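You operate a simulated robot arm through the tools that you are given. There is no shell and no other tool. Be economical: measure what you need, move in short steps, check, and stop when the job is done.

You are at the controls of a simulated robot arm. One attempt, no reset.

JOB
Zero the gauge on the steel pin, then measure the brown plunger and sort it.
Fine: 20.00 mm on the pin; pin in the small yellow tray; plunger in the small green tray if within the limits, red if not; selector open.

Only the result counts: the job must be done as asked and must still hold three seconds after the hand-in. Knocking over, shifting, dropping, spilling or breaking anything else fails it.

ROBOT AND FRAMES
A 6-joint arm with a two-finger parallel gripper, fixed in place. Base frame: the origin is at the foot of the arm, x ahead of it, y to its left, z up; the work surface is at about z = 0.004. Units: m, degrees, N and s.
With the tool pointing down near the work surface it reaches from about 0.12 to 0.5 m from the base axis. Its first joint turns from -72.0 to 72.0 degrees. Payload 0.65 kg.
Tool frame: the origin (TCP) lies between the finger pads and is the grasp point; the fingertips stand 0.025 m ahead of it; z points along the fingers, y is the line along which they close. Largest opening 0.076 m; finger width 0.018, thickness 0.01; the body of the gripper, 0.036 by 0.078 m, starts 0.045 m behind the TCP.
Orientation is that of the tool frame in the base frame, as a unit quaternion [x, y, z, w]. With the fingers straight down and closing along the base's y, the tool's x points along the base's -x, its y along +y and its z along -z.

CONTROLS
- The arm moves only by the tool servo_tool. Its argument "deltas" is a list of rows, each an object (a shift or turn left out is 0, a gripper value left out holds the last) with "travel": the shift along the tool's x, y, z in units of 25 mm (1.0 is 25 mm), a list of three; "rotation": the turn, a rotation vector about the tool's x, y, z in units of 5 degrees (1.0 is 5 degrees), a list of three; "hand": the gripper command, from -1 (shut) to 1 (fully open), values between in proportion. In form: [{"travel": [dx, dy, dz], "rotation": [ax, ay, az], "hand": hand}, ...]. A call has 1 to 12 rows; each row shifts and turns the commanded pose from where the row before left it, along the tool's axes as they then stand. A call with a number of a shift or a turn outside -1 to 1 is refused whole. Each row takes 0.2 s and may step no farther than 0.05 m and 8.6 degrees from the row before; otherwise, or with a gripper value out of range, the whole call is refused. A pose out of reach is approached as far as the arm can. The call stops where the force on the tool passes 40 N (or 10 N more than at its start, if that is more) or the arm is blocked; 0.2 s more then pass. Each finger travels about 0.108 m/s and halts on what it meets, pressing with about 31 N; the grip force reading is that of the motor and also rises with nothing between the fingers. The clock runs only during rows and for 0.2 s after the last one: add rows that do not move to give the fingers time. It gives the time, the measured TCP pose, the force on the tool (base axes), the opening and the grip force at its end, in the units of the frame above (readings bear some noise), with the torque about the TCP (base axes, N m) and any sound that the robot's microphone picked up.
- Cameras (640 x 400 px; columns grow to the right, rows downward): "scene" is fixed at [0.0615, 0.2699, 0.4179]; the picture's right is [-0.75, -0.66, 0.00], its down [-0.29, 0.34, -0.89] and it looks along [0.59, -0.67, -0.45] (base axes); focal length 245 px, centre (320, 200). "wrist" rides on the gripper at [0.058, 0.011, -0.081] in the tool frame; the picture's right is [-0.18, 0.98, 0.00], its down [-0.75, -0.14, -0.64] and it looks along [-0.63, -0.12, 0.77] (tool axes); focal length 243 px, centre (320, 200).
- grab_frame(camera): a new picture of that camera. No time passes.
- point_at(camera, pixels): for up to 12 pixels [column, row] of the newest picture of that camera ("zoom" is the newest enlarged one), the place [x, y, z] in the base frame of the surface seen there, good to about 0.003 m. No time passes.
- zoom(camera, box): a new picture of the part [left, top, right, bottom] of that camera's present view, enlarged. No time passes.
- finish_job(): hands the job in; it is judged then, once.

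Go step by step. Measure first, check grasps and placings, and put right what went wrong. The budget is 80 turns and 34 pictures, counting those below and the enlarged ones. Unless the task says otherwise, let go and move clear before handing in, and close with one line.

The tools are called after "Emit:" as name(argument=value, ...) on one line, values as JSON. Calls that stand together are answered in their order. servo_tool: Moves the arm, as the interface text tells. Its arguments: {"type":"object","properties":{"deltas":{"type":"array"}},"required":["deltas"]} The other tools are called the same way: grab_frame (camera) takes a picture; point_at (camera, pixels) gives the place of the surface under pixels of a picture; zoom (camera, box) takes an enlarged picture of a part of a camera's view; finish_job () hands the job in.

At the start:

```text
time: 0.0
eef_pos: [0.2382, -0.0064, 0.3189]
tcp_rot: [0.0, 1.0, -0.001, 0.001]
contact_force: [-0.2, 0.6, -0.3]
torque: [0.02, 0.01, 0.01]
finger_gap: 0.0758
finger_force: 0.1
```

scene: 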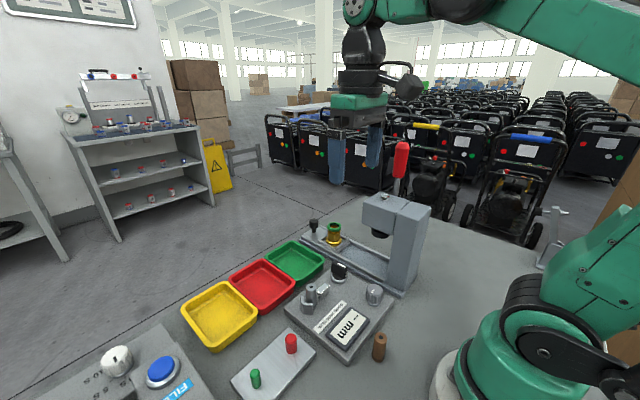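
wrist: 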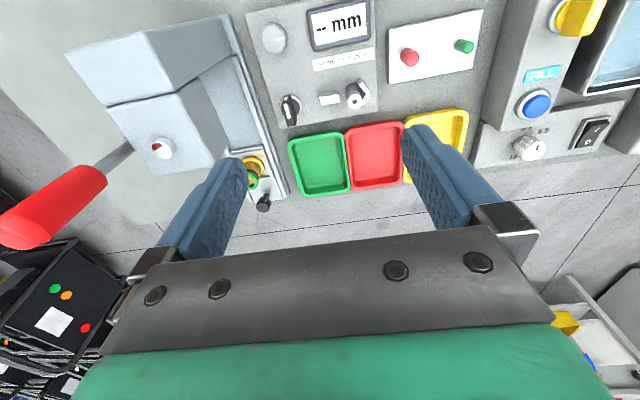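

The scene shows a gauge with a red lever (400,160), a panel with a display (348,325), knobs, trays, and a brown plunger (379,347). I'll enlarge the views to identify each part.

Emit:
zoom(camera="scene", box=[270, 200, 430, 300])

Emit:
zoom(camera="scene", box=[220, 270, 412, 390])

Emit:
zoom(camera="wrist", box=[220, 0, 400, 112])

```text
4.00 times, centred on (350, 250) of scene
```

zoom: 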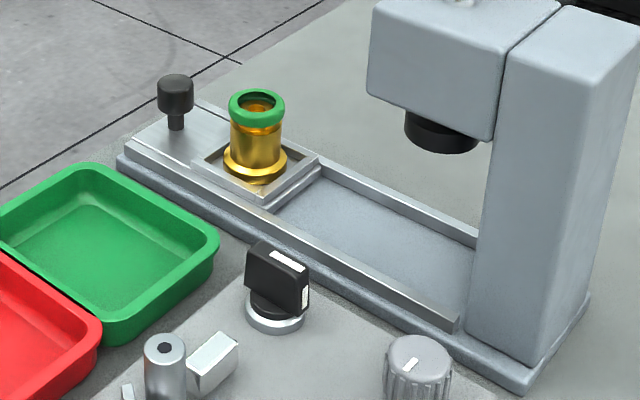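

```text
3.33 times, centred on (316, 330) of scene
```

zoom: 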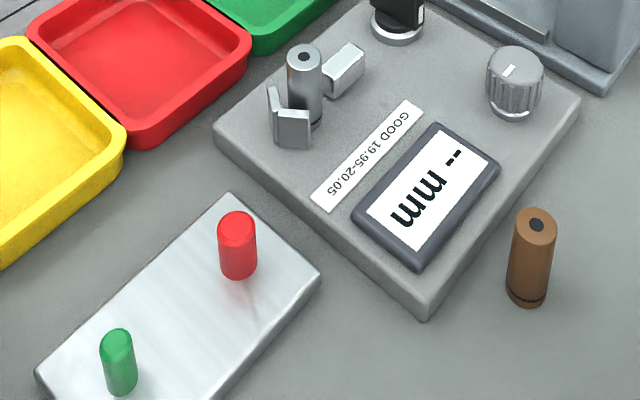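

```text
3.56 times, centred on (310, 56) of wrist
```

zoom: 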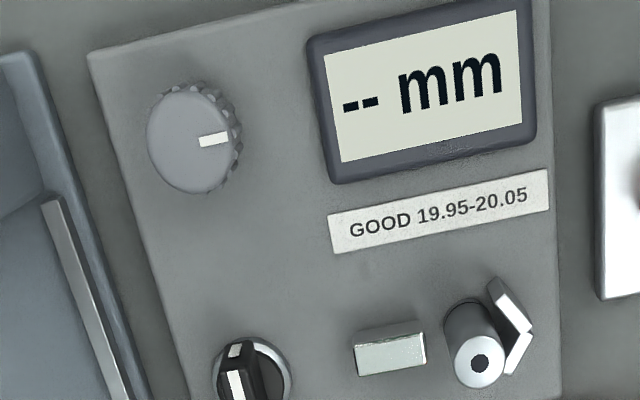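

The limits on the label are 19.95–20.05. The steel pin stands between a V-jaw and a block on the panel, and the slide carries a brass nest. Next I'll take positions of the main parts.

Emit:
point_at(camera="scene", pixels=[[309, 287], [379, 337], [377, 357], [314, 221], [334, 226], [334, 240], [340, 266], [374, 286], [401, 148], [397, 190], [380, 232], [323, 293]])

Emit:
point_at(camera="scene", pixels=[[219, 318], [263, 286], [296, 262], [322, 250], [348, 244], [360, 265], [382, 280], [360, 310], [307, 311], [385, 205], [410, 210], [295, 308]])

Emit:
point_at(camera="wrist", pixels=[[255, 165], [264, 204], [291, 109], [354, 100], [330, 99], [363, 87], [272, 39], [162, 147], [250, 110], [20, 220], [90, 180], [130, 155]])

```text
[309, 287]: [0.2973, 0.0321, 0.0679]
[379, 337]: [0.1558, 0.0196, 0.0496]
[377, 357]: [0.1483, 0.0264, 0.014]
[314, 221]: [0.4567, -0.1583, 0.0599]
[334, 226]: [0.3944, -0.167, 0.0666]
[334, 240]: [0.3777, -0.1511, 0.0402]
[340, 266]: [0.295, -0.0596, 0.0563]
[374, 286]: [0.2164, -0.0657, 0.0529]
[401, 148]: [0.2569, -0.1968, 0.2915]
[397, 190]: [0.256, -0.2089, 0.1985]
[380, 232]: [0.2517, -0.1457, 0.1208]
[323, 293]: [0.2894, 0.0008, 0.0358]
```

```text
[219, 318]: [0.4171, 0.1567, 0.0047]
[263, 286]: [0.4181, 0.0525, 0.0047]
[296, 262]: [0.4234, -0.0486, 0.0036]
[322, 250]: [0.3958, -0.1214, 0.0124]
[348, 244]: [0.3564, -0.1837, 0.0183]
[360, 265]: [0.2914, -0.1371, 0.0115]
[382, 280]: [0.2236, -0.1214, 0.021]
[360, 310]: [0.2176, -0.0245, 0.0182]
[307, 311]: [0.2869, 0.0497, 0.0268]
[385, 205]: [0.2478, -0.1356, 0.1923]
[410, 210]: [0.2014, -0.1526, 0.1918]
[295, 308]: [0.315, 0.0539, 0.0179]
```

```text
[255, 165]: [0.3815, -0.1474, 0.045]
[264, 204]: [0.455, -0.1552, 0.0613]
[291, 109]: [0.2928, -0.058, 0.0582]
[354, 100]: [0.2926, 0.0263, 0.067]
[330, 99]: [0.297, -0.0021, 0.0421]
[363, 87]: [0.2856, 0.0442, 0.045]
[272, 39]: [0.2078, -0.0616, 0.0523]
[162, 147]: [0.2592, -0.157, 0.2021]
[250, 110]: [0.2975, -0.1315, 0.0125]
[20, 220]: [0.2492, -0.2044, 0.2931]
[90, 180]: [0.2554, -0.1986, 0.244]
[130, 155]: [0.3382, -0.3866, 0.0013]
```

I need finer detail on the nest, the probe under the head, and the selector and jaw. I'll zoom on each.

Emit:
zoom(camera="scene", box=[304, 210, 368, 250])

Emit:
zoom(camera="scene", box=[296, 256, 360, 296])

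Emit:
zoom(camera="scene", box=[340, 130, 452, 200])

```text
10.00 times, centred on (336, 230) of scene
```

zoom: 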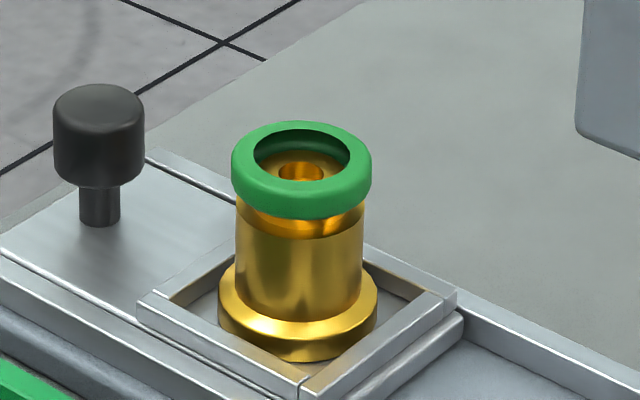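

```text
10.00 times, centred on (328, 276) of scene
```

zoom: 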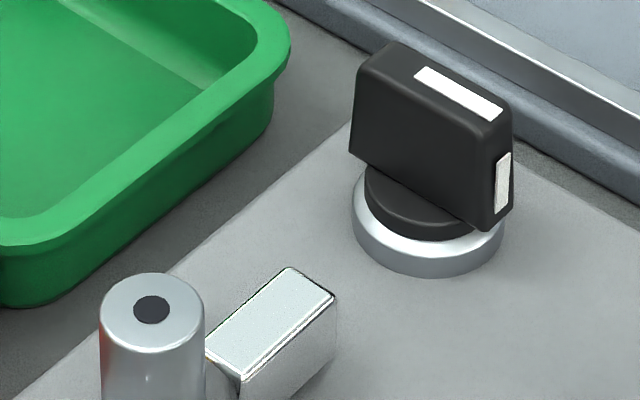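

```text
5.71 times, centred on (396, 165) of scene
```

zoom: 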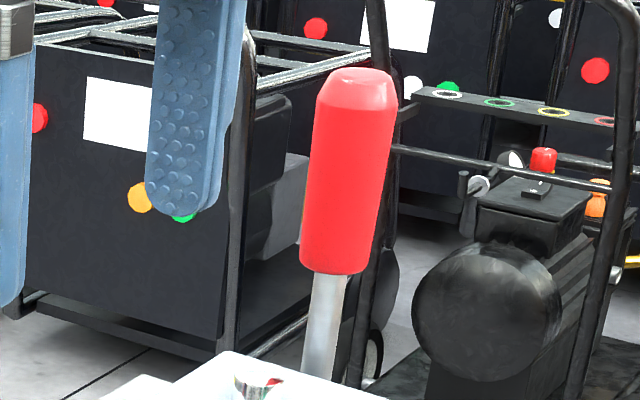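

The brass nest, slide and lever look like a separate press. The gauge itself is the panel: a V-jaw and block holding a pin about 20 mm across, a selector and a ribbed zero knob. I'll move above the selector with the fingers half open and look down.

Emit:
servo_tool(deltas=[{"travel": [-0.275, -0.26, 0.99], "hand": -0.1}, {"travel": [-0.275, -0.26, 0.99]}, {"travel": [-0.275, -0.26, 0.99]}, {"travel": [-0.275, -0.26, 0.99]}, {"travel": [-0.275, -0.26, 0.99]}, {"travel": [-0.275, -0.26, 0.99]}, {"travel": [-0.275, -0.26, 0.99]}, {"travel": [-0.275, -0.26, 0.99]}])

Emit:
grab_frame(camera="wrist")

```text
time: 1.8
eef_pos: [0.2938, -0.0595, 0.1196]
tcp_rot: [0.0, 1.0, -0.001, 0.001]
contact_force: [0.6, -0.7, -0.3]
torque: [-0.02, 0.01, 0.01]
finger_gap: 0.0341
finger_force: 0.0
```

```text
25 pictures are left
```

wrist: 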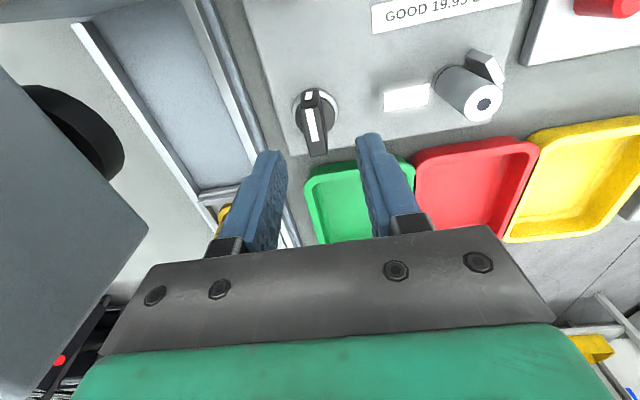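

The selector handle at (315,120) lies along x between the fingers. I'll zoom to see the jaw gap and any markings, and measure positions.

Emit:
zoom(camera="wrist", box=[270, 40, 526, 200])

Emit:
point_at(camera="wrist", pixels=[[309, 98], [316, 143], [315, 120], [485, 103], [405, 90], [430, 92], [405, 106], [486, 57], [499, 62], [390, 97]])

```text
2.50 times, centred on (398, 120) of wrist
```

zoom: 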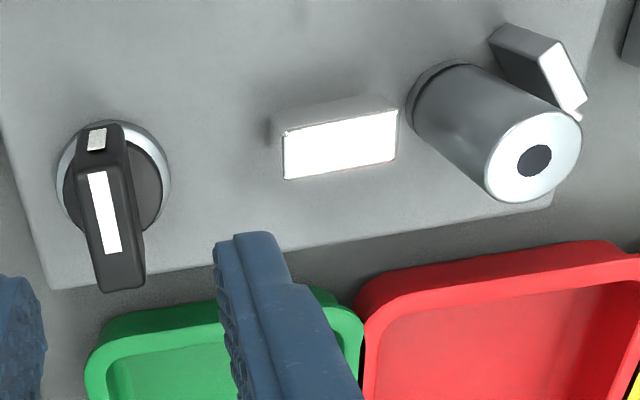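

```text
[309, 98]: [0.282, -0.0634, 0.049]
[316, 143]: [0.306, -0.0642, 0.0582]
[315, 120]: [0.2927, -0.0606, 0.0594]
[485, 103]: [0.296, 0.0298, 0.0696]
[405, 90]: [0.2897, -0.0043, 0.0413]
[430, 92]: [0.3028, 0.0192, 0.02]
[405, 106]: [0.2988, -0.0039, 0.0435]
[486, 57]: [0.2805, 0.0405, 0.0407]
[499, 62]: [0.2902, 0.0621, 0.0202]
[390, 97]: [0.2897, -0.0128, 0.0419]
```

The block stands about 8 mm clear of the pin, so the gauge is open. I'll descend on the selector handle and grip it.

Emit:
servo_tool(deltas=[{"travel": [0.0, -0.03, 0.75]}, {"travel": [0, -0.03, 0.75]}, {"travel": [0, 0, 0.72]}, {"hand": -1}, {}, {}])

```text
time: 3.0
eef_pos: [0.2911, -0.0644, 0.0648]
tcp_rot: [0.004, 1.0, -0.006, 0.001]
contact_force: [1.3, -5.1, -0.1]
torque: [0.51, 0.27, -0.01]
finger_gap: 0.013
finger_force: 33.3
stopped in row 5: the force on the tool passed its limit at 42 N (the readings are from after the stop); the commanded pose is now the measured one
```

Gripped with a 13 mm gap and only small residual force. I'll try turning +10° about the tool z and watch the torque.

Emit:
servo_tool(deltas=[{"rotation": [0, 0, 0.7]}, {"rotation": [0, 0, 0.7]}, {"rotation": [0, 0, 0.7]}, {}])

```text
time: 4.0
eef_pos: [0.2928, -0.0629, 0.0658]
tcp_rot: [0.094, 0.996, -0.004, 0.002]
contact_force: [12.9, 22.9, -14.0]
torque: [0.76, -0.02, 0.2]
finger_gap: 0.0127
finger_force: 33.4
```

It turned about 10.5° with some lateral force, so I need to see whether the handle follows.

Emit:
zoom(camera="wrist", box=[230, 80, 422, 200])

```text
3.33 times, centred on (326, 140) of wrist
```

zoom: 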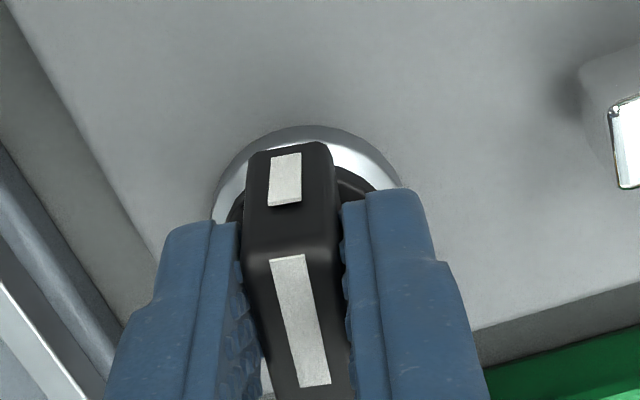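

The handle is skewed in the fingers and did not follow, so that side looks like a stop. I'll rotate back and try the other direction.

Emit:
servo_tool(deltas=[{"rotation": [0, 0, -0.7]}, {"rotation": [0, 0, -0.7]}, {"rotation": [0, 0, -0.7]}, {}])

Emit:
servo_tool(deltas=[{"rotation": [0, 0, -0.7]}, {"rotation": [0, 0, -0.7]}, {"rotation": [0, 0, -0.7]}, {}])

Emit:
zoom(camera="wrist", box=[230, 80, 422, 200])

```text
time: 5.0
eef_pos: [0.2921, -0.0648, 0.0652]
tcp_rot: [0.004, 1.0, -0.006, 0.001]
contact_force: [5.4, 3.5, 6.8]
torque: [0.64, -0.95, 0.04]
finger_gap: 0.013
finger_force: 33.4
```

```text
time: 6.0
eef_pos: [0.2914, -0.0658, 0.0648]
tcp_rot: [-0.088, 0.996, -0.006, -0.001]
contact_force: [-7.2, -8.0, 16.6]
torque: [0.5, 0.04, -0.77]
finger_gap: 0.0159
finger_force: 35.2
```

```text
3.33 times, centred on (326, 140) of wrist
```

zoom: 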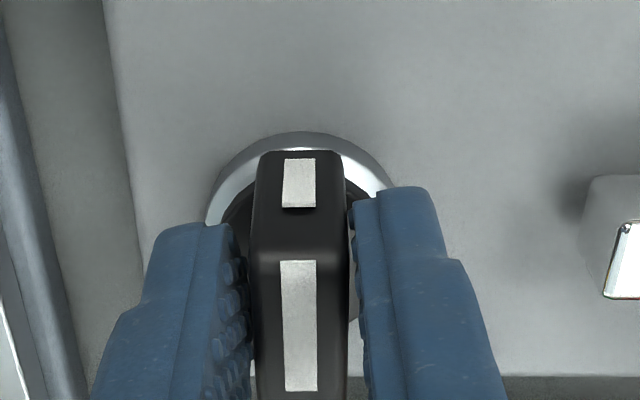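

Comparing handle tilt across frames: at +10° the tilt matched the initial aligned view, but at −10° it differs, with torque −0.77 and the gap opened. So + is the free direction and − is the stop, and I'll turn + in stages.

Emit:
servo_tool(deltas=[{"rotation": [0, 0, 0.7]}, {"rotation": [0, 0, 0.7]}, {"rotation": [0, 0, 0.7]}, {}])

Emit:
servo_tool(deltas=[{"rotation": [0, 0, 1]}, {"rotation": [0, 0, 1]}, {"rotation": [0, 0, 1]}, {"rotation": [0, 0, 1]}, {"rotation": [0, 0, 1]}, {"rotation": [0, 0, 1]}, {}])

Emit:
grab_frame(camera="wrist")

```text
time: 7.0
eef_pos: [0.2928, -0.0644, 0.0655]
tcp_rot: [0.004, 1.0, -0.005, 0.001]
contact_force: [0.7, -10.2, -8.4]
torque: [0.39, -0.56, -0.1]
finger_gap: 0.0129
finger_force: 32.9
```

```text
time: 8.1
eef_pos: [0.2923, -0.0629, 0.0633]
tcp_rot: [0.197, 0.98, -0.001, 0.003]
contact_force: [0.9, 1.5, 1.1]
torque: [0.23, -0.03, 0.0]
finger_gap: 0.0129
finger_force: 32.6
stopped in row 5: the force on the tool passed its limit at 42 N (the readings are from after the stop); the commanded pose is now the measured one
```

```text
21 pictures are left
```

wrist: 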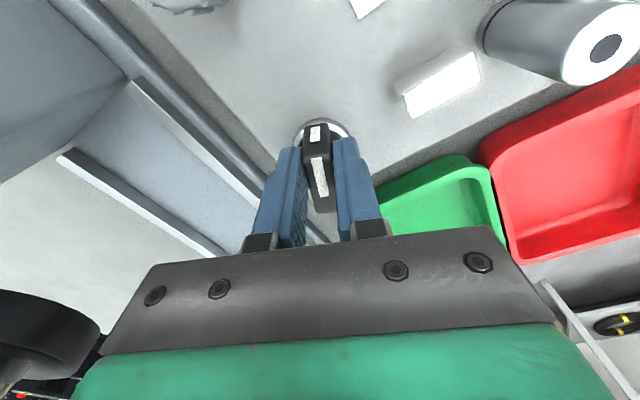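

The handle followed to about 23°, and the stop came from pivot misalignment side load, which has since relaxed. I'll shift about 3 mm along the handle toward the estimated pivot and continue turning.

Emit:
servo_tool(deltas=[{"travel": [-0.1, 0, 0]}, {"rotation": [0, 0, 0.8]}, {"rotation": [0, 0, 0.8]}, {"rotation": [0, 0, 0.8]}, {}])

Emit:
servo_tool(deltas=[{"rotation": [0, 0, 0.8]}, {"rotation": [0, 0, 0.8]}, {"rotation": [0, 0, 0.8]}, {}])

```text
time: 9.3
eef_pos: [0.2959, -0.0616, 0.0647]
tcp_rot: [0.297, 0.955, 0.0, 0.002]
contact_force: [-11.0, 29.9, -5.9]
torque: [0.36, 0.42, 0.1]
finger_gap: 0.0131
finger_force: 33.1
```

```text
time: 10.1
eef_pos: [0.2956, -0.0616, 0.0637]
tcp_rot: [0.375, 0.927, 0.004, 0.003]
contact_force: [-0.1, 2.5, 2.9]
torque: [-0.31, 0.4, -0.01]
finger_gap: 0.0129
finger_force: 33.0
stopped in row 3: the force on the tool passed its limit at 43 N (the readings are from after the stop); the commanded pose is now the measured one
```

Now at 44°, and the relaxed poses suggest the pivot is near (0.297, −0.064). I'll shift along the handle again and continue.

Emit:
servo_tool(deltas=[{"travel": [-0.11, 0, 0]}, {"rotation": [0, 0, 0.8]}, {"rotation": [0, 0, 0.8]}, {"rotation": [0, 0, 0.8]}, {}])

Emit:
servo_tool(deltas=[{"rotation": [0, 0, 0.8]}, {"rotation": [0, 0, 0.8]}, {"rotation": [0, 0, 0.8]}, {}])

Emit:
grab_frame(camera="scene")

```text
time: 11.2
eef_pos: [0.2992, -0.0635, 0.0653]
tcp_rot: [0.469, 0.883, 0.005, 0.003]
contact_force: [-5.4, 28.1, 8.1]
torque: [0.05, 0.59, 0.0]
finger_gap: 0.0129
finger_force: 33.6
```

```text
time: 12.2
eef_pos: [0.2982, -0.0643, 0.0649]
tcp_rot: [0.56, 0.828, 0.005, 0.003]
contact_force: [20.1, 15.8, -17.9]
torque: [0.08, 0.08, 0.76]
finger_gap: 0.015
finger_force: 34.6
```

```text
20 pictures are left
```

scene: 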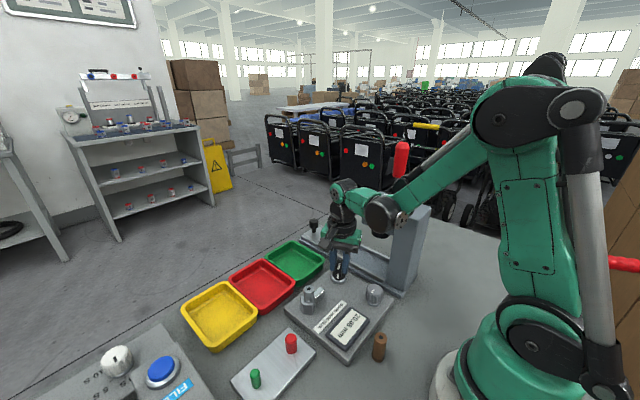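

Torque 0.76 with the gap opening indicates the stop at about 60°, and the display now shows a value. I'll zoom in to read it.

Emit:
zoom(camera="scene", box=[284, 270, 412, 350])

```text
5.00 times, centred on (348, 310) of scene
```

zoom: 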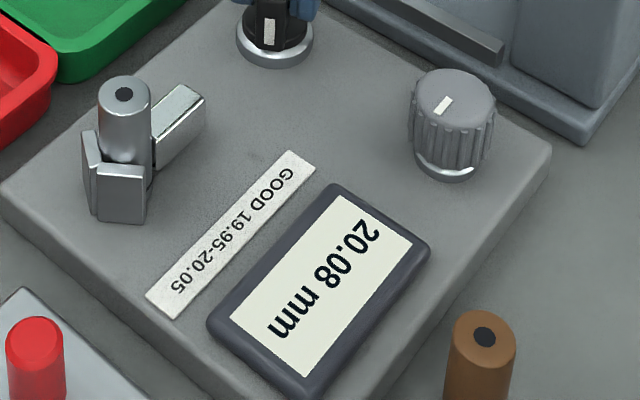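

With the pin clamped it reads 20.08, so the zero needs −0.08. I'll release the selector, rise, and measure the ribbed knob and the press faces for clearance.

Emit:
point_at(camera="zoom", pixels=[[455, 93], [418, 95], [492, 95], [455, 75], [450, 112], [450, 150], [478, 330], [485, 337], [540, 60], [125, 93]])

Emit:
point_at(camera="scene", pixels=[[400, 255], [395, 280], [410, 225], [425, 212], [422, 260], [380, 170]])

Emit:
servo_tool(deltas=[{"hand": -0.3}, {}, {"travel": [0, 0, -0.8]}, {"travel": [0, 0, -0.8]}, {"travel": [0, 0, -0.8]}, {"travel": [0, 0, -0.8], "hand": 0.5}, {}])

```text
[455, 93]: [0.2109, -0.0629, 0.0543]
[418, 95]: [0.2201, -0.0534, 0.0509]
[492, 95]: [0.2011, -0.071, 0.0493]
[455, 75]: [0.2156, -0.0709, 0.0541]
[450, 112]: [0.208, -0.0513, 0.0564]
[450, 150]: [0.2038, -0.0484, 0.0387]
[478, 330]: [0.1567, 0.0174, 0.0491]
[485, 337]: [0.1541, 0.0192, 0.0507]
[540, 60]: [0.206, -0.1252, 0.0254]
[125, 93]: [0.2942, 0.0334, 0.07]
```

```text
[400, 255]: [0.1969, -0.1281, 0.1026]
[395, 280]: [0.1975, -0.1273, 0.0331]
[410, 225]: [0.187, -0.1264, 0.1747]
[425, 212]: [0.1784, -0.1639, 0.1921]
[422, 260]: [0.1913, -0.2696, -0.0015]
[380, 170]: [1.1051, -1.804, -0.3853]
```

```text
time: 13.8
eef_pos: [0.3001, -0.0633, 0.1457]
tcp_rot: [0.559, 0.829, 0.005, 0.002]
contact_force: [0.9, -1.1, -0.5]
torque: [0.03, 0.0, 0.0]
finger_gap: 0.057
finger_force: 0.1
```

The press face is at y≈−0.127, which gives enough clearance, and the knob centre is near (0.2105, −0.062). I'll move over it at height, open, and partly descend.

Emit:
servo_tool(deltas=[{"travel": [0.348, -0.826, 0]}, {"travel": [0.348, -0.826, 0]}, {"travel": [0.348, -0.826, 0]}, {"travel": [0.348, -0.826, 0]}, {"travel": [0, 0, 0.7]}, {"travel": [0, 0, 0.7]}, {}])

Emit:
grab_frame(camera="wrist")

```text
time: 15.4
eef_pos: [0.2078, -0.0643, 0.1083]
tcp_rot: [0.56, 0.829, 0.003, 0.002]
contact_force: [1.1, 0.2, 1.0]
torque: [0.02, 0.02, -0.02]
finger_gap: 0.0571
finger_force: 0.1
```

```text
18 pictures are left
```

wrist: 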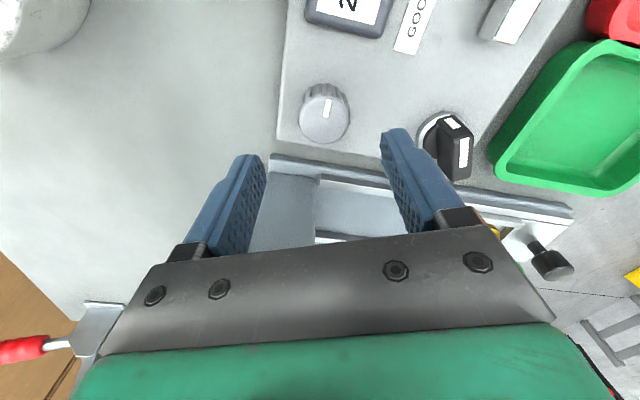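

The knob shows at (324,118) between the fingers, and I'll measure its rim before going down.

Emit:
point_at(camera="wrist", pixels=[[324, 118], [303, 120], [347, 118], [324, 140], [322, 97], [455, 125], [460, 172]])

```text
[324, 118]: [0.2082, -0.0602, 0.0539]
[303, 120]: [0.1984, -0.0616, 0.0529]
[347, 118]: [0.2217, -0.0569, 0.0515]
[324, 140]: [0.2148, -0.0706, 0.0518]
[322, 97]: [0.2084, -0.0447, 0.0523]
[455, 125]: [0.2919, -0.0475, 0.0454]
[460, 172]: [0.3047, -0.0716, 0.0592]
```

Knob centre is about (0.210, −0.060). I'll centre on it, descend and grip.

Emit:
servo_tool(deltas=[{"travel": [0.11, 0.14, 0.6]}, {"travel": [0, 0, 0.65]}, {"travel": [0, 0, 0.6]}, {"hand": -0.2}, {"hand": -0.4}, {}, {}])

```text
time: 17.2
eef_pos: [0.2095, -0.0591, 0.0626]
tcp_rot: [0.56, 0.829, 0.002, 0.002]
contact_force: [-0.1, -0.5, -7.0]
torque: [0.24, 0.49, 0.0]
finger_gap: 0.0314
finger_force: 44.6
stopped in row 7: the force on the tool passed its limit at 41 N (the readings are from after the stop); the commanded pose is now the measured one
```

Gripped at 31 mm across the knob. I'll turn −10° and read the display.

Emit:
servo_tool(deltas=[{"rotation": [0, 0, -0.7]}, {"rotation": [0, 0, -0.7]}, {"rotation": [0, 0, -0.6]}, {}])

Emit:
zoom(camera="scene", box=[284, 270, 412, 350])

```text
time: 18.2
eef_pos: [0.2089, -0.0598, 0.0638]
tcp_rot: [0.485, 0.875, 0.002, 0.002]
contact_force: [-6.1, 4.2, -17.0]
torque: [-1.03, -0.19, -0.02]
finger_gap: 0.0316
finger_force: 44.9
```

```text
5.00 times, centred on (348, 310) of scene
```

zoom: 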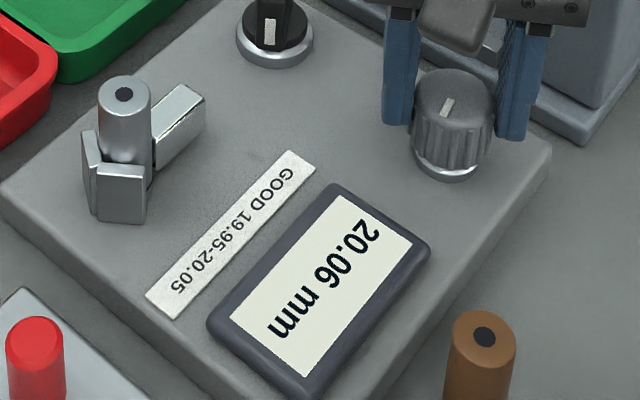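

10° gave about −0.02, the right direction. I'll turn another 26° and read again.

Emit:
servo_tool(deltas=[{"rotation": [0, 0, -0.75]}, {"rotation": [0, 0, -0.75]}, {"rotation": [0, 0, -0.75]}, {"rotation": [0, 0, -0.75]}, {"rotation": [0, 0, -0.75]}, {"rotation": [0, 0, -0.75]}, {"rotation": [0, 0, -0.75]}, {}])

Emit:
zoom(camera="scene", box=[284, 270, 412, 350])

```text
time: 19.8
eef_pos: [0.2082, -0.0593, 0.0639]
tcp_rot: [0.285, 0.959, 0.001, 0.0]
contact_force: [-2.8, 0.5, 9.9]
torque: [-0.28, -0.03, -0.03]
finger_gap: 0.0316
finger_force: 44.0
stopped in row 7: the force on the tool passed its limit at 40 N (the readings are from after the stop); the commanded pose is now the measured one
```

```text
5.00 times, centred on (348, 310) of scene
```

zoom: 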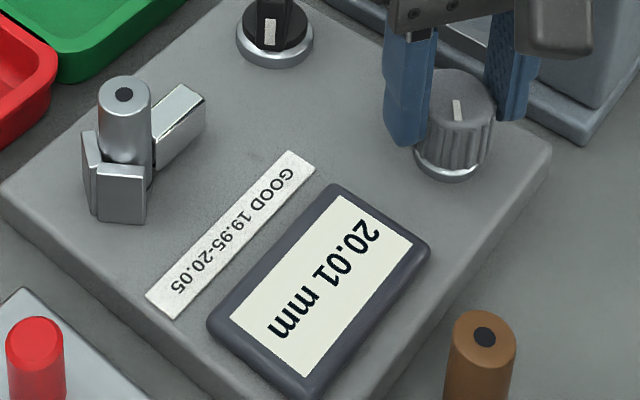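

It reads 20.01 after about 35°, or roughly 0.002/°. Another 5° should give 20.00.

Emit:
servo_tool(deltas=[{"rotation": [0, 0, -0.5]}, {"rotation": [0, 0, -0.5]}, {}])

Emit:
servo_tool(deltas=[{"hand": -0.1}, {"hand": 0.3}, {}, {"travel": [0, 0, -0.8]}, {"travel": [0, 0, -0.8]}, {"travel": [0, 0, -0.8]}, {"travel": [0, 0, -0.8]}, {}])

Emit:
zoom(camera="scene", box=[284, 270, 412, 350])

```text
time: 20.6
eef_pos: [0.2081, -0.0596, 0.0624]
tcp_rot: [0.242, 0.97, 0.0, 0.0]
contact_force: [-3.9, -3.9, 36.8]
torque: [-0.35, 0.34, 0.0]
finger_gap: 0.0312
finger_force: 44.7
```

```text
time: 22.4
eef_pos: [0.21, -0.0585, 0.1418]
tcp_rot: [0.242, 0.97, 0.001, 0.0]
contact_force: [0.3, -0.5, 0.0]
torque: [0.0, 0.0, 0.02]
finger_gap: 0.0493
finger_force: 0.1
```

```text
5.00 times, centred on (348, 310) of scene
```

zoom: 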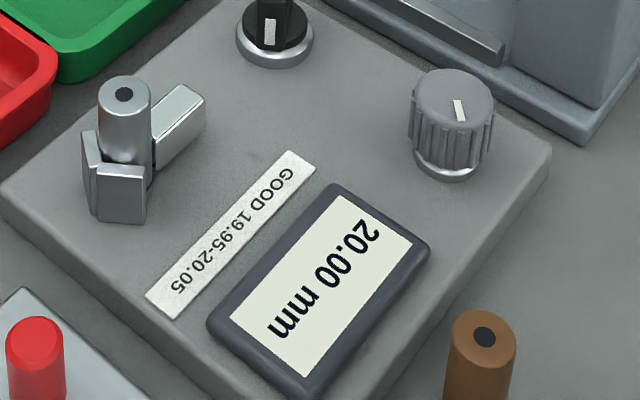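

Reads 20.00 with the hand off the knob. Next I'll go back to the selector, aligned with its 60° handle.

Emit:
servo_tool(deltas=[{"travel": [-0.784, 0.377, 0], "hand": -0.1}, {"travel": [-0.784, 0.377, 0]}, {"travel": [-0.784, 0.377, 0]}, {"travel": [-0.784, 0.377, 0]}, {"rotation": [0, 0, 0.914]}, {"rotation": [0, 0, 0.914]}, {"rotation": [0, 0, 0.914]}, {"rotation": [0, 0, 0.914]}, {"rotation": [0, 0, 0.914]}, {"rotation": [0, 0, 0.914]}, {"rotation": [0, 0, 0.914]}, {}])

Emit:
grab_frame(camera="wrist")

Emit:
point_at(camera="wrist", pixels=[[312, 115], [316, 140], [318, 130]])

```text
time: 25.0
eef_pos: [0.2946, -0.0631, 0.1436]
tcp_rot: [0.501, 0.865, 0.001, 0.0]
contact_force: [0.4, -0.8, 0.5]
torque: [-0.05, -0.01, 0.01]
finger_gap: 0.0343
finger_force: 0.2
```

```text
14 pictures are left
```

wrist: 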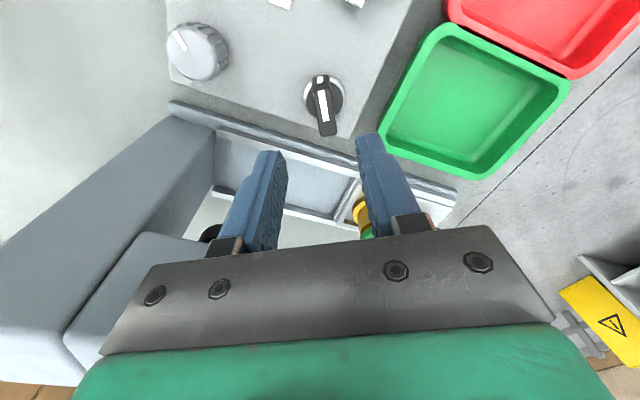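

```text
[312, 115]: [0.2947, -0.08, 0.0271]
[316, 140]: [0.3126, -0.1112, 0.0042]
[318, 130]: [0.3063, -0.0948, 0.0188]
```

The handle is at (322,80)–(328,128), so I'll measure along it.

Emit:
point_at(camera="wrist", pixels=[[321, 79], [321, 90], [324, 105], [327, 122], [314, 105], [334, 103]])

```text
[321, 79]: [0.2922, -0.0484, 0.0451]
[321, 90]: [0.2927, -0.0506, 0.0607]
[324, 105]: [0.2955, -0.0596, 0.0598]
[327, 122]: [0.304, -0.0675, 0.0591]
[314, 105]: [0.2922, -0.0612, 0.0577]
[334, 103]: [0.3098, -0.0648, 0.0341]
```

I'll centre on the handle, descend and grip, then begin turning back towards open.

Emit:
servo_tool(deltas=[{"travel": [0.06, 0.14, 0.8]}, {"travel": [0, 0, 0.8]}, {"travel": [0, 0, 0.8]}, {"travel": [0, 0, 0.78]}, {"hand": -0.5}, {"hand": -0.7}, {}, {}])

Emit:
servo_tool(deltas=[{"rotation": [0, 0, -0.8]}, {"rotation": [0, 0, -0.8]}, {"rotation": [0, 0, -0.8]}, {"rotation": [0, 0, -0.8]}, {}])

```text
time: 26.8
eef_pos: [0.2975, -0.0588, 0.0648]
tcp_rot: [0.501, 0.866, 0.002, 0.0]
contact_force: [-3.3, -1.4, -1.4]
torque: [-0.02, 0.07, -0.01]
finger_gap: 0.0148
finger_force: 1.9
```

```text
time: 28.0
eef_pos: [0.2974, -0.0594, 0.0637]
tcp_rot: [0.375, 0.927, 0.001, 0.0]
contact_force: [-6.7, -3.5, 0.3]
torque: [-0.03, 0.15, -0.09]
finger_gap: 0.0172
finger_force: 4.0
```

With the lighter grip the side forces are small, so I'll continue turning back.

Emit:
servo_tool(deltas=[{"hand": -0.8}, {"rotation": [0, 0, -0.8]}, {"rotation": [0, 0, -0.8]}, {"rotation": [0, 0, -0.8]}, {"rotation": [0, 0, -0.8]}, {"rotation": [0, 0, -0.8]}, {}])

Emit:
servo_tool(deltas=[{"rotation": [0, 0, -0.8]}, {"rotation": [0, 0, -0.8]}, {"rotation": [0, 0, -0.8]}, {"rotation": [0, 0, -0.8]}, {"rotation": [0, 0, -0.8]}, {}])

Emit:
grab_frame(camera="wrist")

```text
time: 29.6
eef_pos: [0.2987, -0.0607, 0.0631]
tcp_rot: [0.208, 0.978, 0.001, 0.001]
contact_force: [-7.6, -12.3, 5.2]
torque: [-0.3, 0.19, -0.07]
finger_gap: 0.0196
finger_force: 7.1
```

```text
time: 31.0
eef_pos: [0.2984, -0.06, 0.0643]
tcp_rot: [0.035, 0.999, 0.0, 0.002]
contact_force: [-3.2, -18.0, -6.3]
torque: [-0.21, 0.03, -0.03]
finger_gap: 0.0222
finger_force: 8.9
```

```text
13 pictures are left
```

wrist: 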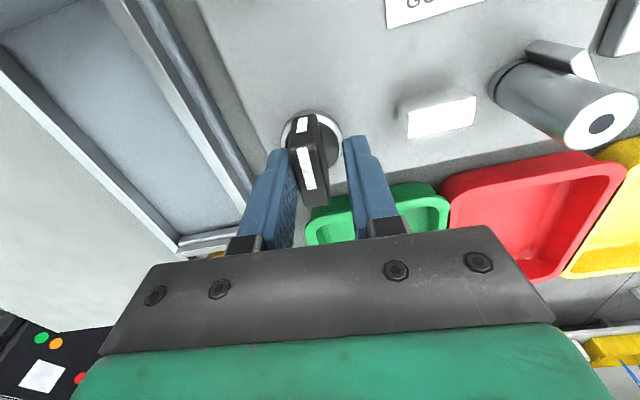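

The block has retracted from the pin. I'll finish the last degrees firmly against the open stop, then release and rise.

Emit:
servo_tool(deltas=[{"rotation": [0, 0, -0.8]}, {"rotation": [0, 0, -0.6]}, {"hand": -0.95}, {}, {}])

Emit:
servo_tool(deltas=[{"hand": -0.1}, {}, {"travel": [0, 0, -0.8]}, {"travel": [0, 0, -0.8]}, {"travel": [0, 0, -0.8]}, {"travel": [0, 0, -0.8]}, {}])

Emit:
zoom(camera="scene", box=[284, 250, 412, 330])

```text
time: 32.2
eef_pos: [0.2977, -0.0602, 0.0644]
tcp_rot: [-0.026, 1.0, 0.0, -0.001]
contact_force: [0.7, -25.8, -9.7]
torque: [-0.23, -0.01, -0.23]
finger_gap: 0.0227
finger_force: 13.1
```

```text
time: 33.8
eef_pos: [0.2971, -0.0622, 0.1439]
tcp_rot: [-0.025, 1.0, 0.0, 0.0]
contact_force: [-0.1, -0.4, -1.2]
torque: [-0.02, 0.02, -0.01]
finger_gap: 0.0342
finger_force: 0.1
```

```text
5.00 times, centred on (348, 290) of scene
```

zoom: 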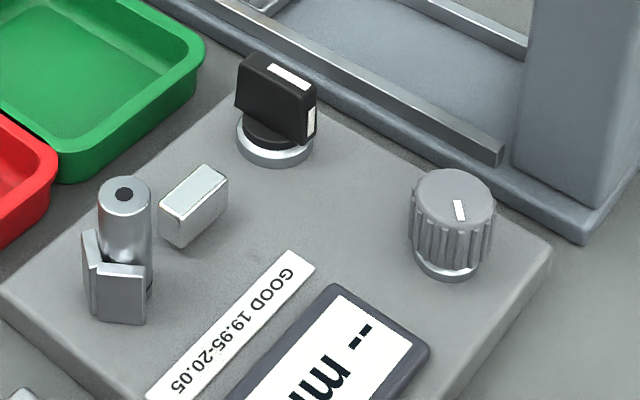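

The selector is open, the display shows "--", and the pin stands free in the V. I'll move above the pin with the fingers at about 50 mm.

Emit:
servo_tool(deltas=[{"travel": [-0.02, 0.93, 0], "hand": 0.3}, {"travel": [-0.02, 0.93, 0]}, {"travel": [-0.02, 0.93, 0]}, {"travel": [-0.01, 0.93, 0]}, {"rotation": [0, 0, 0.58]}, {}])

Emit:
grab_frame(camera="wrist")

```text
time: 35.2
eef_pos: [0.2952, 0.0327, 0.1444]
tcp_rot: [-0.001, 1.0, 0.001, 0.0]
contact_force: [0.0, 0.2, -0.8]
torque: [0.0, -0.02, 0.03]
finger_gap: 0.0496
finger_force: 0.0
```

```text
11 pictures are left
```

wrist: 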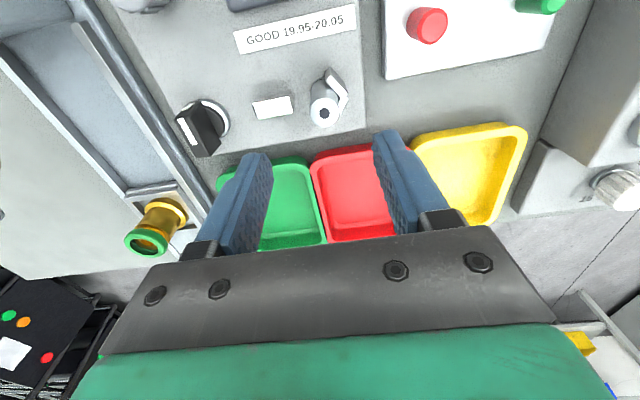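

I'll measure the pin top around (323,112), plus the tray floors and rims.

Emit:
point_at(camera="wrist", pixels=[[315, 113], [332, 112], [323, 103], [324, 119], [323, 112], [455, 190], [515, 128], [416, 143], [487, 224], [343, 76], [271, 107], [280, 215]])

Emit:
point_at(camera="scene", pixels=[[181, 310], [220, 282], [258, 316], [214, 351], [232, 276], [262, 259], [294, 284], [265, 312], [265, 256], [293, 240], [323, 258], [297, 283]])

```text
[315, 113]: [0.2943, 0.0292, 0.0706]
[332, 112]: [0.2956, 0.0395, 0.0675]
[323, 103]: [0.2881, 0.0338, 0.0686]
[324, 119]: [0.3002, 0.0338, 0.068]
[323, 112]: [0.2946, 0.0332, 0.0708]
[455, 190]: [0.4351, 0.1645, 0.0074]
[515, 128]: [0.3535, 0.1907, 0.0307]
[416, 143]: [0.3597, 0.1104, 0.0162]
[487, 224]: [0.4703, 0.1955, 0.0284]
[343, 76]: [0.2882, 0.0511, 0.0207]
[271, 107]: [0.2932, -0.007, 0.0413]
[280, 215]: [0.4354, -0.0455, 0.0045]
```

```text
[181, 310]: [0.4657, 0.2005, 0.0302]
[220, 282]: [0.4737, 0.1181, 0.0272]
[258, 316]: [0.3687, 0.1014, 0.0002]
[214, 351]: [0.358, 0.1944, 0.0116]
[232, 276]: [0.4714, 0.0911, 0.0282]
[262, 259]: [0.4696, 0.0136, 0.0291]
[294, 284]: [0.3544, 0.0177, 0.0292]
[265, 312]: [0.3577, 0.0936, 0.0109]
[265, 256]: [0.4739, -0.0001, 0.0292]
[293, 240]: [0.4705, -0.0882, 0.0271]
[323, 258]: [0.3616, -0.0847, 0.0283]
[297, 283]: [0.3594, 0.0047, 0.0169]
```

Pin centre is (0.294, 0.0335) with its top at 0.070, and the jaw top is near 0.041. I'll descend so the tips stay above the jaw, and grip.

Emit:
servo_tool(deltas=[{"travel": [0.03, 0.03, 0.9]}, {"travel": [0, 0, 0.9]}, {"travel": [0, 0, 0.9]}, {"travel": [0, 0, 0.25]}, {"hand": -0.2}, {"hand": -0.4}, {"hand": -0.6}, {"hand": -0.8}, {}])

```text
time: 37.2
eef_pos: [0.2946, 0.0331, 0.0706]
tcp_rot: [0.0, 1.0, 0.001, 0.001]
contact_force: [-0.5, -0.4, 0.1]
torque: [0.0, 0.02, 0.03]
finger_gap: 0.0188
finger_force: 31.1
```

Gripped at about 19–20 mm with no side load. I'll lift straight up.

Emit:
servo_tool(deltas=[{"travel": [0, 0, -0.5]}, {"travel": [0, 0, -0.8]}, {"travel": [0, 0, -0.8]}, {"travel": [0, 0, -0.8]}, {}])

Emit:
zoom(camera="scene", box=[240, 220, 400, 320])

```text
time: 38.4
eef_pos: [0.2934, 0.0335, 0.1443]
tcp_rot: [0.0, 1.0, 0.001, 0.001]
contact_force: [0.2, 0.3, -1.0]
torque: [0.0, 0.0, 0.0]
finger_gap: 0.0188
finger_force: 30.6
```

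```text
4.00 times, centred on (320, 270) of scene
```

zoom: 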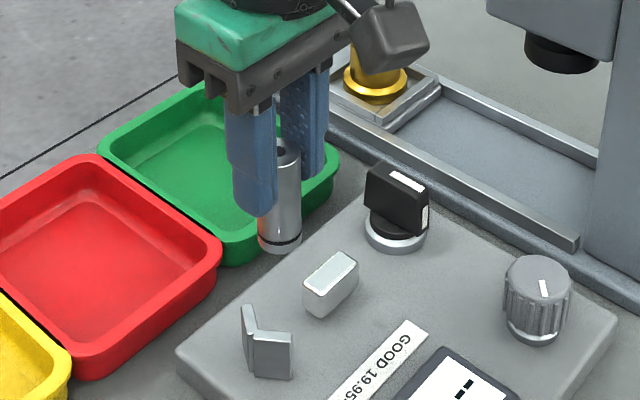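

The pin hangs upright, its bottom about 52 mm under the TCP. I'll carry it over the yellow tray centre (0.413, 0.156) and descend to just above the floor.

Emit:
servo_tool(deltas=[{"travel": [-0.797, 0.817, 0]}, {"travel": [-0.797, 0.817, 0]}, {"travel": [-0.797, 0.817, 0]}, {"travel": [-0.797, 0.817, 0]}, {"travel": [-0.797, 0.817, 0]}, {"travel": [-0.797, 0.817, 0]}, {}, {"travel": [0, 0, 0.8]}, {"travel": [0, 0, 0.8]}, {"travel": [0, 0, 0.8]}, {"travel": [0, 0, 0.8]}, {}])

Emit:
servo_tool(deltas=[{"travel": [0, 0, 0.08]}, {"travel": [0, 0, 0.06]}, {}])

```text
time: 41.0
eef_pos: [0.4134, 0.1565, 0.0631]
tcp_rot: [0.0, 1.0, 0.001, 0.001]
contact_force: [0.5, 1.0, -1.2]
torque: [-0.01, 0.0, 0.05]
finger_gap: 0.0186
finger_force: 30.9
```

```text
time: 41.8
eef_pos: [0.4138, 0.1567, 0.0585]
tcp_rot: [0.0, 1.0, 0.0, 0.001]
contact_force: [-2.6, -3.3, 21.2]
torque: [-0.33, 0.12, 0.03]
finger_gap: 0.0182
finger_force: 31.2
```

Contact at 0.0585 with 21 N, so the pin is on the tray floor. I'll release, rise, and check.

Emit:
servo_tool(deltas=[{"travel": [0, 0, -0.03]}, {"hand": -0.3}, {"hand": 0.1}, {"hand": 0.3}, {}, {"travel": [0, 0, -0.8]}, {"travel": [0, 0, -0.8]}, {"travel": [0, 0, -0.8]}, {"travel": [0, 0, -0.8]}, {}])

Emit:
grab_frame(camera="scene")

Emit:
point_at(camera="scene", pixels=[[379, 336], [373, 338], [385, 338], [379, 332], [379, 341], [377, 357]])

```text
time: 44.0
eef_pos: [0.4129, 0.1548, 0.1411]
tcp_rot: [0.0, 1.0, 0.001, 0.001]
contact_force: [-0.2, -0.3, 0.7]
torque: [0.01, 0.0, -0.04]
finger_gap: 0.0494
finger_force: 0.0
```

```text
9 pictures are left
```

scene: 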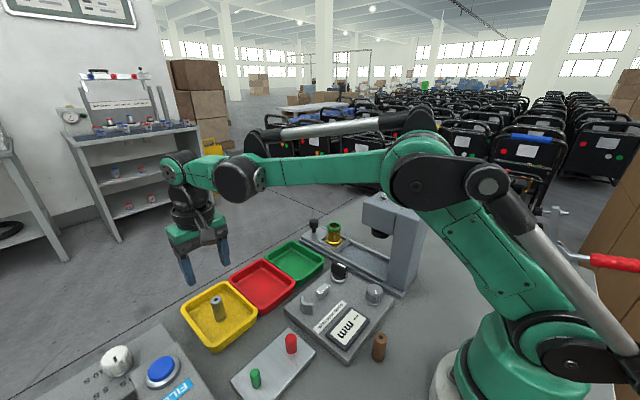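

```text
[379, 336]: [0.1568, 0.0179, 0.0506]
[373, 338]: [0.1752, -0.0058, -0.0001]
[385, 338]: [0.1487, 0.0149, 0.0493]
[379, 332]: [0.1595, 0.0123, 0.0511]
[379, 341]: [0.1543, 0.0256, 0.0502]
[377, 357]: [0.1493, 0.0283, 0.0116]
```

The pin stands upright in the yellow tray at (217,308). Next I'll travel over to the plunger near (0.156, 0.018).

Emit:
servo_tool(deltas=[{"travel": [0.93, -0.498, 0]}, {"travel": [0.93, -0.498, 0]}, {"travel": [0.93, -0.498, 0]}, {"travel": [0.93, -0.498, 0]}, {"travel": [0.93, -0.498, 0]}, {"travel": [0.93, -0.498, 0]}, {"travel": [0.93, -0.498, 0]}, {"travel": [0.93, -0.498, 0]}, {"travel": [0.93, -0.498, 0]}, {"travel": [0.93, -0.498, 0]}, {"travel": [0.93, -0.498, 0]}, {}])

Emit:
grab_frame(camera="wrist")

```text
time: 46.6
eef_pos: [0.1589, 0.0198, 0.1401]
tcp_rot: [-0.001, 1.0, 0.001, 0.001]
contact_force: [0.0, 0.5, 0.3]
torque: [-0.01, 0.02, -0.04]
finger_gap: 0.0497
finger_force: 0.1
```

```text
8 pictures are left
```

wrist: 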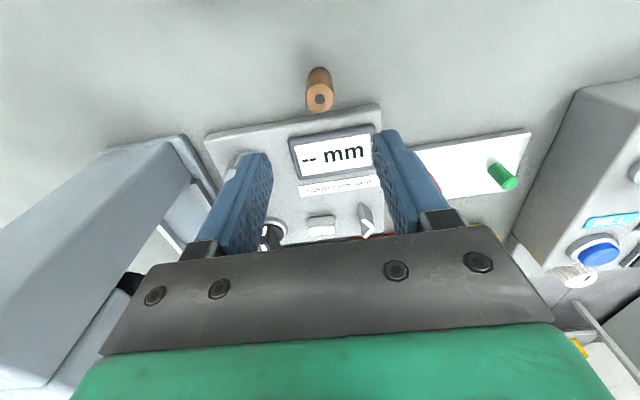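

The plunger top is at (319,99), so I'll measure its rim.

Emit:
point_at(camera="wrist", pixels=[[319, 99], [308, 99], [330, 98], [319, 90], [319, 107], [330, 150]])

```text
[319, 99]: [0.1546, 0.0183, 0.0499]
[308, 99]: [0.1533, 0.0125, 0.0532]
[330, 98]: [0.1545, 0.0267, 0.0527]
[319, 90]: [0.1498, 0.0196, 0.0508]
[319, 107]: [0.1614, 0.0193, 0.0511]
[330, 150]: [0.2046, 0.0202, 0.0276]
```

Plunger centre is about (0.155, 0.019), top about 0.052. I'll descend to TCP z 0.054 and grip.

Emit:
servo_tool(deltas=[{"travel": [0.136, -0.02, 0.86]}, {"travel": [0, 0, 0.86]}, {"travel": [0, 0, 0.86]}, {"travel": [0, 0, 0.86]}, {"hand": -0.2}, {"hand": -0.4}, {"hand": -0.6}, {"hand": -0.8}, {}])

Emit:
servo_tool(deltas=[{"travel": [0, 0, -0.5]}, {"travel": [0, 0, -0.8]}, {"travel": [0, 0, -0.8]}, {"travel": [0, 0, -0.8]}, {"travel": [0, 0, -0.6]}, {}])

```text
time: 48.6
eef_pos: [0.1585, 0.019, 0.0553]
tcp_rot: [0.0, 1.0, 0.001, 0.001]
contact_force: [0.5, -0.2, -0.5]
torque: [-0.07, 0.03, 0.02]
finger_gap: 0.0184
finger_force: 31.0
```

```text
time: 50.0
eef_pos: [0.1563, 0.018, 0.1413]
tcp_rot: [0.0, 1.0, 0.001, 0.001]
contact_force: [-0.1, -0.1, -0.1]
torque: [-0.02, -0.01, 0.02]
finger_gap: 0.0184
finger_force: 30.9
```

Plunger lifted at about 18–19 mm gap. I'll carry it over the gauge seat, slightly to −y of the V, and lower close to the panel.

Emit:
servo_tool(deltas=[{"travel": [-0.93, 0.08, 0]}, {"travel": [-0.93, 0.08, 0]}, {"travel": [-0.93, 0.08, 0]}, {"travel": [-0.93, 0.08, 0]}, {"travel": [-0.93, 0.08, 0]}, {"travel": [-0.93, 0.08, 0]}, {}, {"travel": [0, 0, 0.8]}, {"travel": [0, 0, 0.8]}, {"travel": [0, 0, 0.3]}, {}, {}])

Emit:
zoom(camera="scene", box=[270, 250, 366, 310])

```text
time: 52.6
eef_pos: [0.296, 0.0317, 0.0945]
tcp_rot: [0.0, 1.0, 0.001, 0.001]
contact_force: [-0.9, 0.5, -1.0]
torque: [-0.01, 0.01, -0.01]
finger_gap: 0.0187
finger_force: 30.9
```

```text
6.67 times, centred on (318, 280) of scene
```

zoom: 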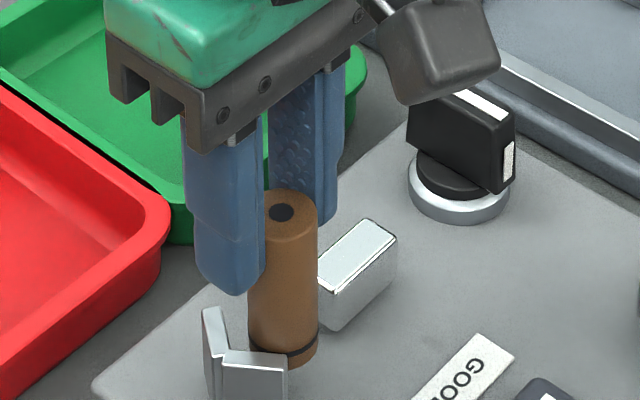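

The plunger is lined up with the V, its bottom just above the jaw. I'll shift 2 mm to −y for clearance and lower until contact.

Emit:
servo_tool(deltas=[{"travel": [0, -0.08, 0]}, {"travel": [0, 0, 0.45]}, {"travel": [0, 0, 0.4]}, {"travel": [0, 0, 0.1]}, {"travel": [0, 0, 0.06]}, {}])

```text
time: 53.5
eef_pos: [0.2956, 0.0293, 0.0735]
tcp_rot: [0.0, 1.0, 0.0, 0.0]
contact_force: [-1.0, 1.8, 26.5]
torque: [0.3, 0.18, -0.04]
finger_gap: 0.0181
finger_force: 31.3
stopped in row 4: the force on the tool passed its limit at 62 N (the readings are from after the stop); the commanded pose is now the measured one
```

Contact came at 0.0735, slightly higher than expected. I'll look before releasing.

Emit:
zoom(camera="scene", box=[278, 260, 358, 310])

```text
8.00 times, centred on (318, 285) of scene
```

zoom: 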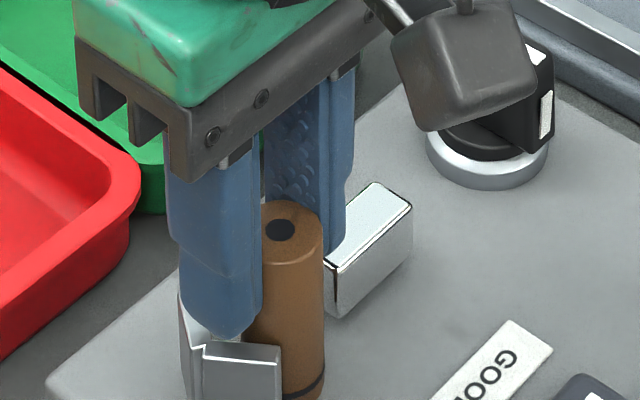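

I'll check the heights of the jaw top, plunger top and the panel near the plunger foot.

Emit:
point_at(camera="zoom", pixels=[[240, 348], [270, 350], [190, 325], [281, 230], [281, 255], [300, 392], [305, 378], [345, 380], [225, 330], [370, 200], [240, 375], [310, 300]])

```text
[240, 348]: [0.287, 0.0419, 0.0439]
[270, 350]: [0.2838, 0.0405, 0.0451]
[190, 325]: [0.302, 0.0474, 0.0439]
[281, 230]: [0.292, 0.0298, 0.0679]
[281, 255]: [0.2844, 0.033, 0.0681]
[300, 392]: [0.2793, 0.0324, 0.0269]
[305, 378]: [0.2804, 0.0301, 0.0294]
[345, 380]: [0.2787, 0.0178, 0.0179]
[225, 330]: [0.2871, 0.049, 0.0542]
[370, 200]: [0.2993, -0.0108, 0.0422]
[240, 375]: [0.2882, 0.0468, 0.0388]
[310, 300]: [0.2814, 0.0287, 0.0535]
```

It is close, but the plunger sits about 2–3 mm to −x of the V axis. I'll lift a little, shift +2.5 mm x and 1 mm −y, and lower gently again to compare contact height.

Emit:
servo_tool(deltas=[{"travel": [0, 0, -0.25]}, {"travel": [-0.1, -0.04, 0]}, {}, {"travel": [0, 0, 0.15]}, {"travel": [0, 0, 0.08]}, {"travel": [0, 0, 0.06]}, {"travel": [0, 0, 0.06]}, {"travel": [0, 0, 0.04]}, {}])

```text
time: 54.8
eef_pos: [0.2974, 0.0286, 0.0725]
tcp_rot: [0.0, 1.0, -0.001, 0.0]
contact_force: [-0.5, 1.7, 23.9]
torque: [0.24, 0.15, -0.02]
finger_gap: 0.018
finger_force: 30.3
stopped in row 6: the force on the tool passed its limit at 52 N (the readings are from after the stop); the commanded pose is now the measured one
```

Same contact height, so it is standing on the panel with a slightly larger offset than I assumed. I'll ease the load, release gently and rise.

Emit:
servo_tool(deltas=[{"travel": [0, 0, -0.02]}, {"hand": -0.45}, {"hand": -0.3}, {"hand": 0.0}, {"hand": 0.2}, {}, {"travel": [0, 0, -0.4]}, {"travel": [0, 0, -0.8]}, {"travel": [0, 0, -0.8]}, {"travel": [0, 0, -0.8]}, {}])

Emit:
zoom(camera="scene", box=[284, 250, 412, 330])

```text
time: 57.2
eef_pos: [0.299, 0.0267, 0.1437]
tcp_rot: [0.0, 1.0, 0.001, -0.001]
contact_force: [0.5, 0.5, 0.6]
torque: [0.0, 0.02, -0.02]
finger_gap: 0.0456
finger_force: 0.2
```

```text
5.00 times, centred on (348, 290) of scene
```

zoom: 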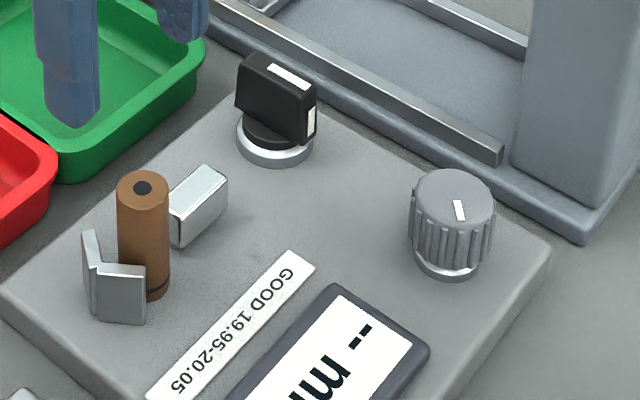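

The plunger stands upright between jaw and block. I'll go back to the selector to clamp it.

Emit:
servo_tool(deltas=[{"travel": [0.02, -0.88, 0], "hand": -0.1}, {"travel": [0.02, -0.88, 0]}, {"travel": [0.02, -0.88, 0]}, {"travel": [0.02, -0.88, 0]}, {}, {"travel": [0, 0, 0.8]}, {"travel": [0, 0, 0.8]}, {"travel": [0, 0, 0.8]}, {"travel": [0, 0, 0.8]}, {"hand": -0.5}, {"hand": -0.7}, {}])

Emit:
servo_tool(deltas=[{"rotation": [0, 0, 0.8]}, {"rotation": [0, 0, 0.8]}, {"rotation": [0, 0, 0.8]}, {"rotation": [0, 0, 0.8]}, {"rotation": [0, 0, 0.8]}, {}])

```text
time: 59.8
eef_pos: [0.2947, -0.0593, 0.0623]
tcp_rot: [0.0, 1.0, -0.002, 0.0]
contact_force: [2.9, -17.1, 5.9]
torque: [-0.24, 0.15, -0.06]
finger_gap: 0.0249
finger_force: 8.8
```

```text
time: 61.2
eef_pos: [0.2945, -0.0582, 0.0624]
tcp_rot: [0.173, 0.985, 0.001, -0.002]
contact_force: [-7.2, -10.4, -3.5]
torque: [-0.06, 0.06, -0.1]
finger_gap: 0.0205
finger_force: 6.0
```

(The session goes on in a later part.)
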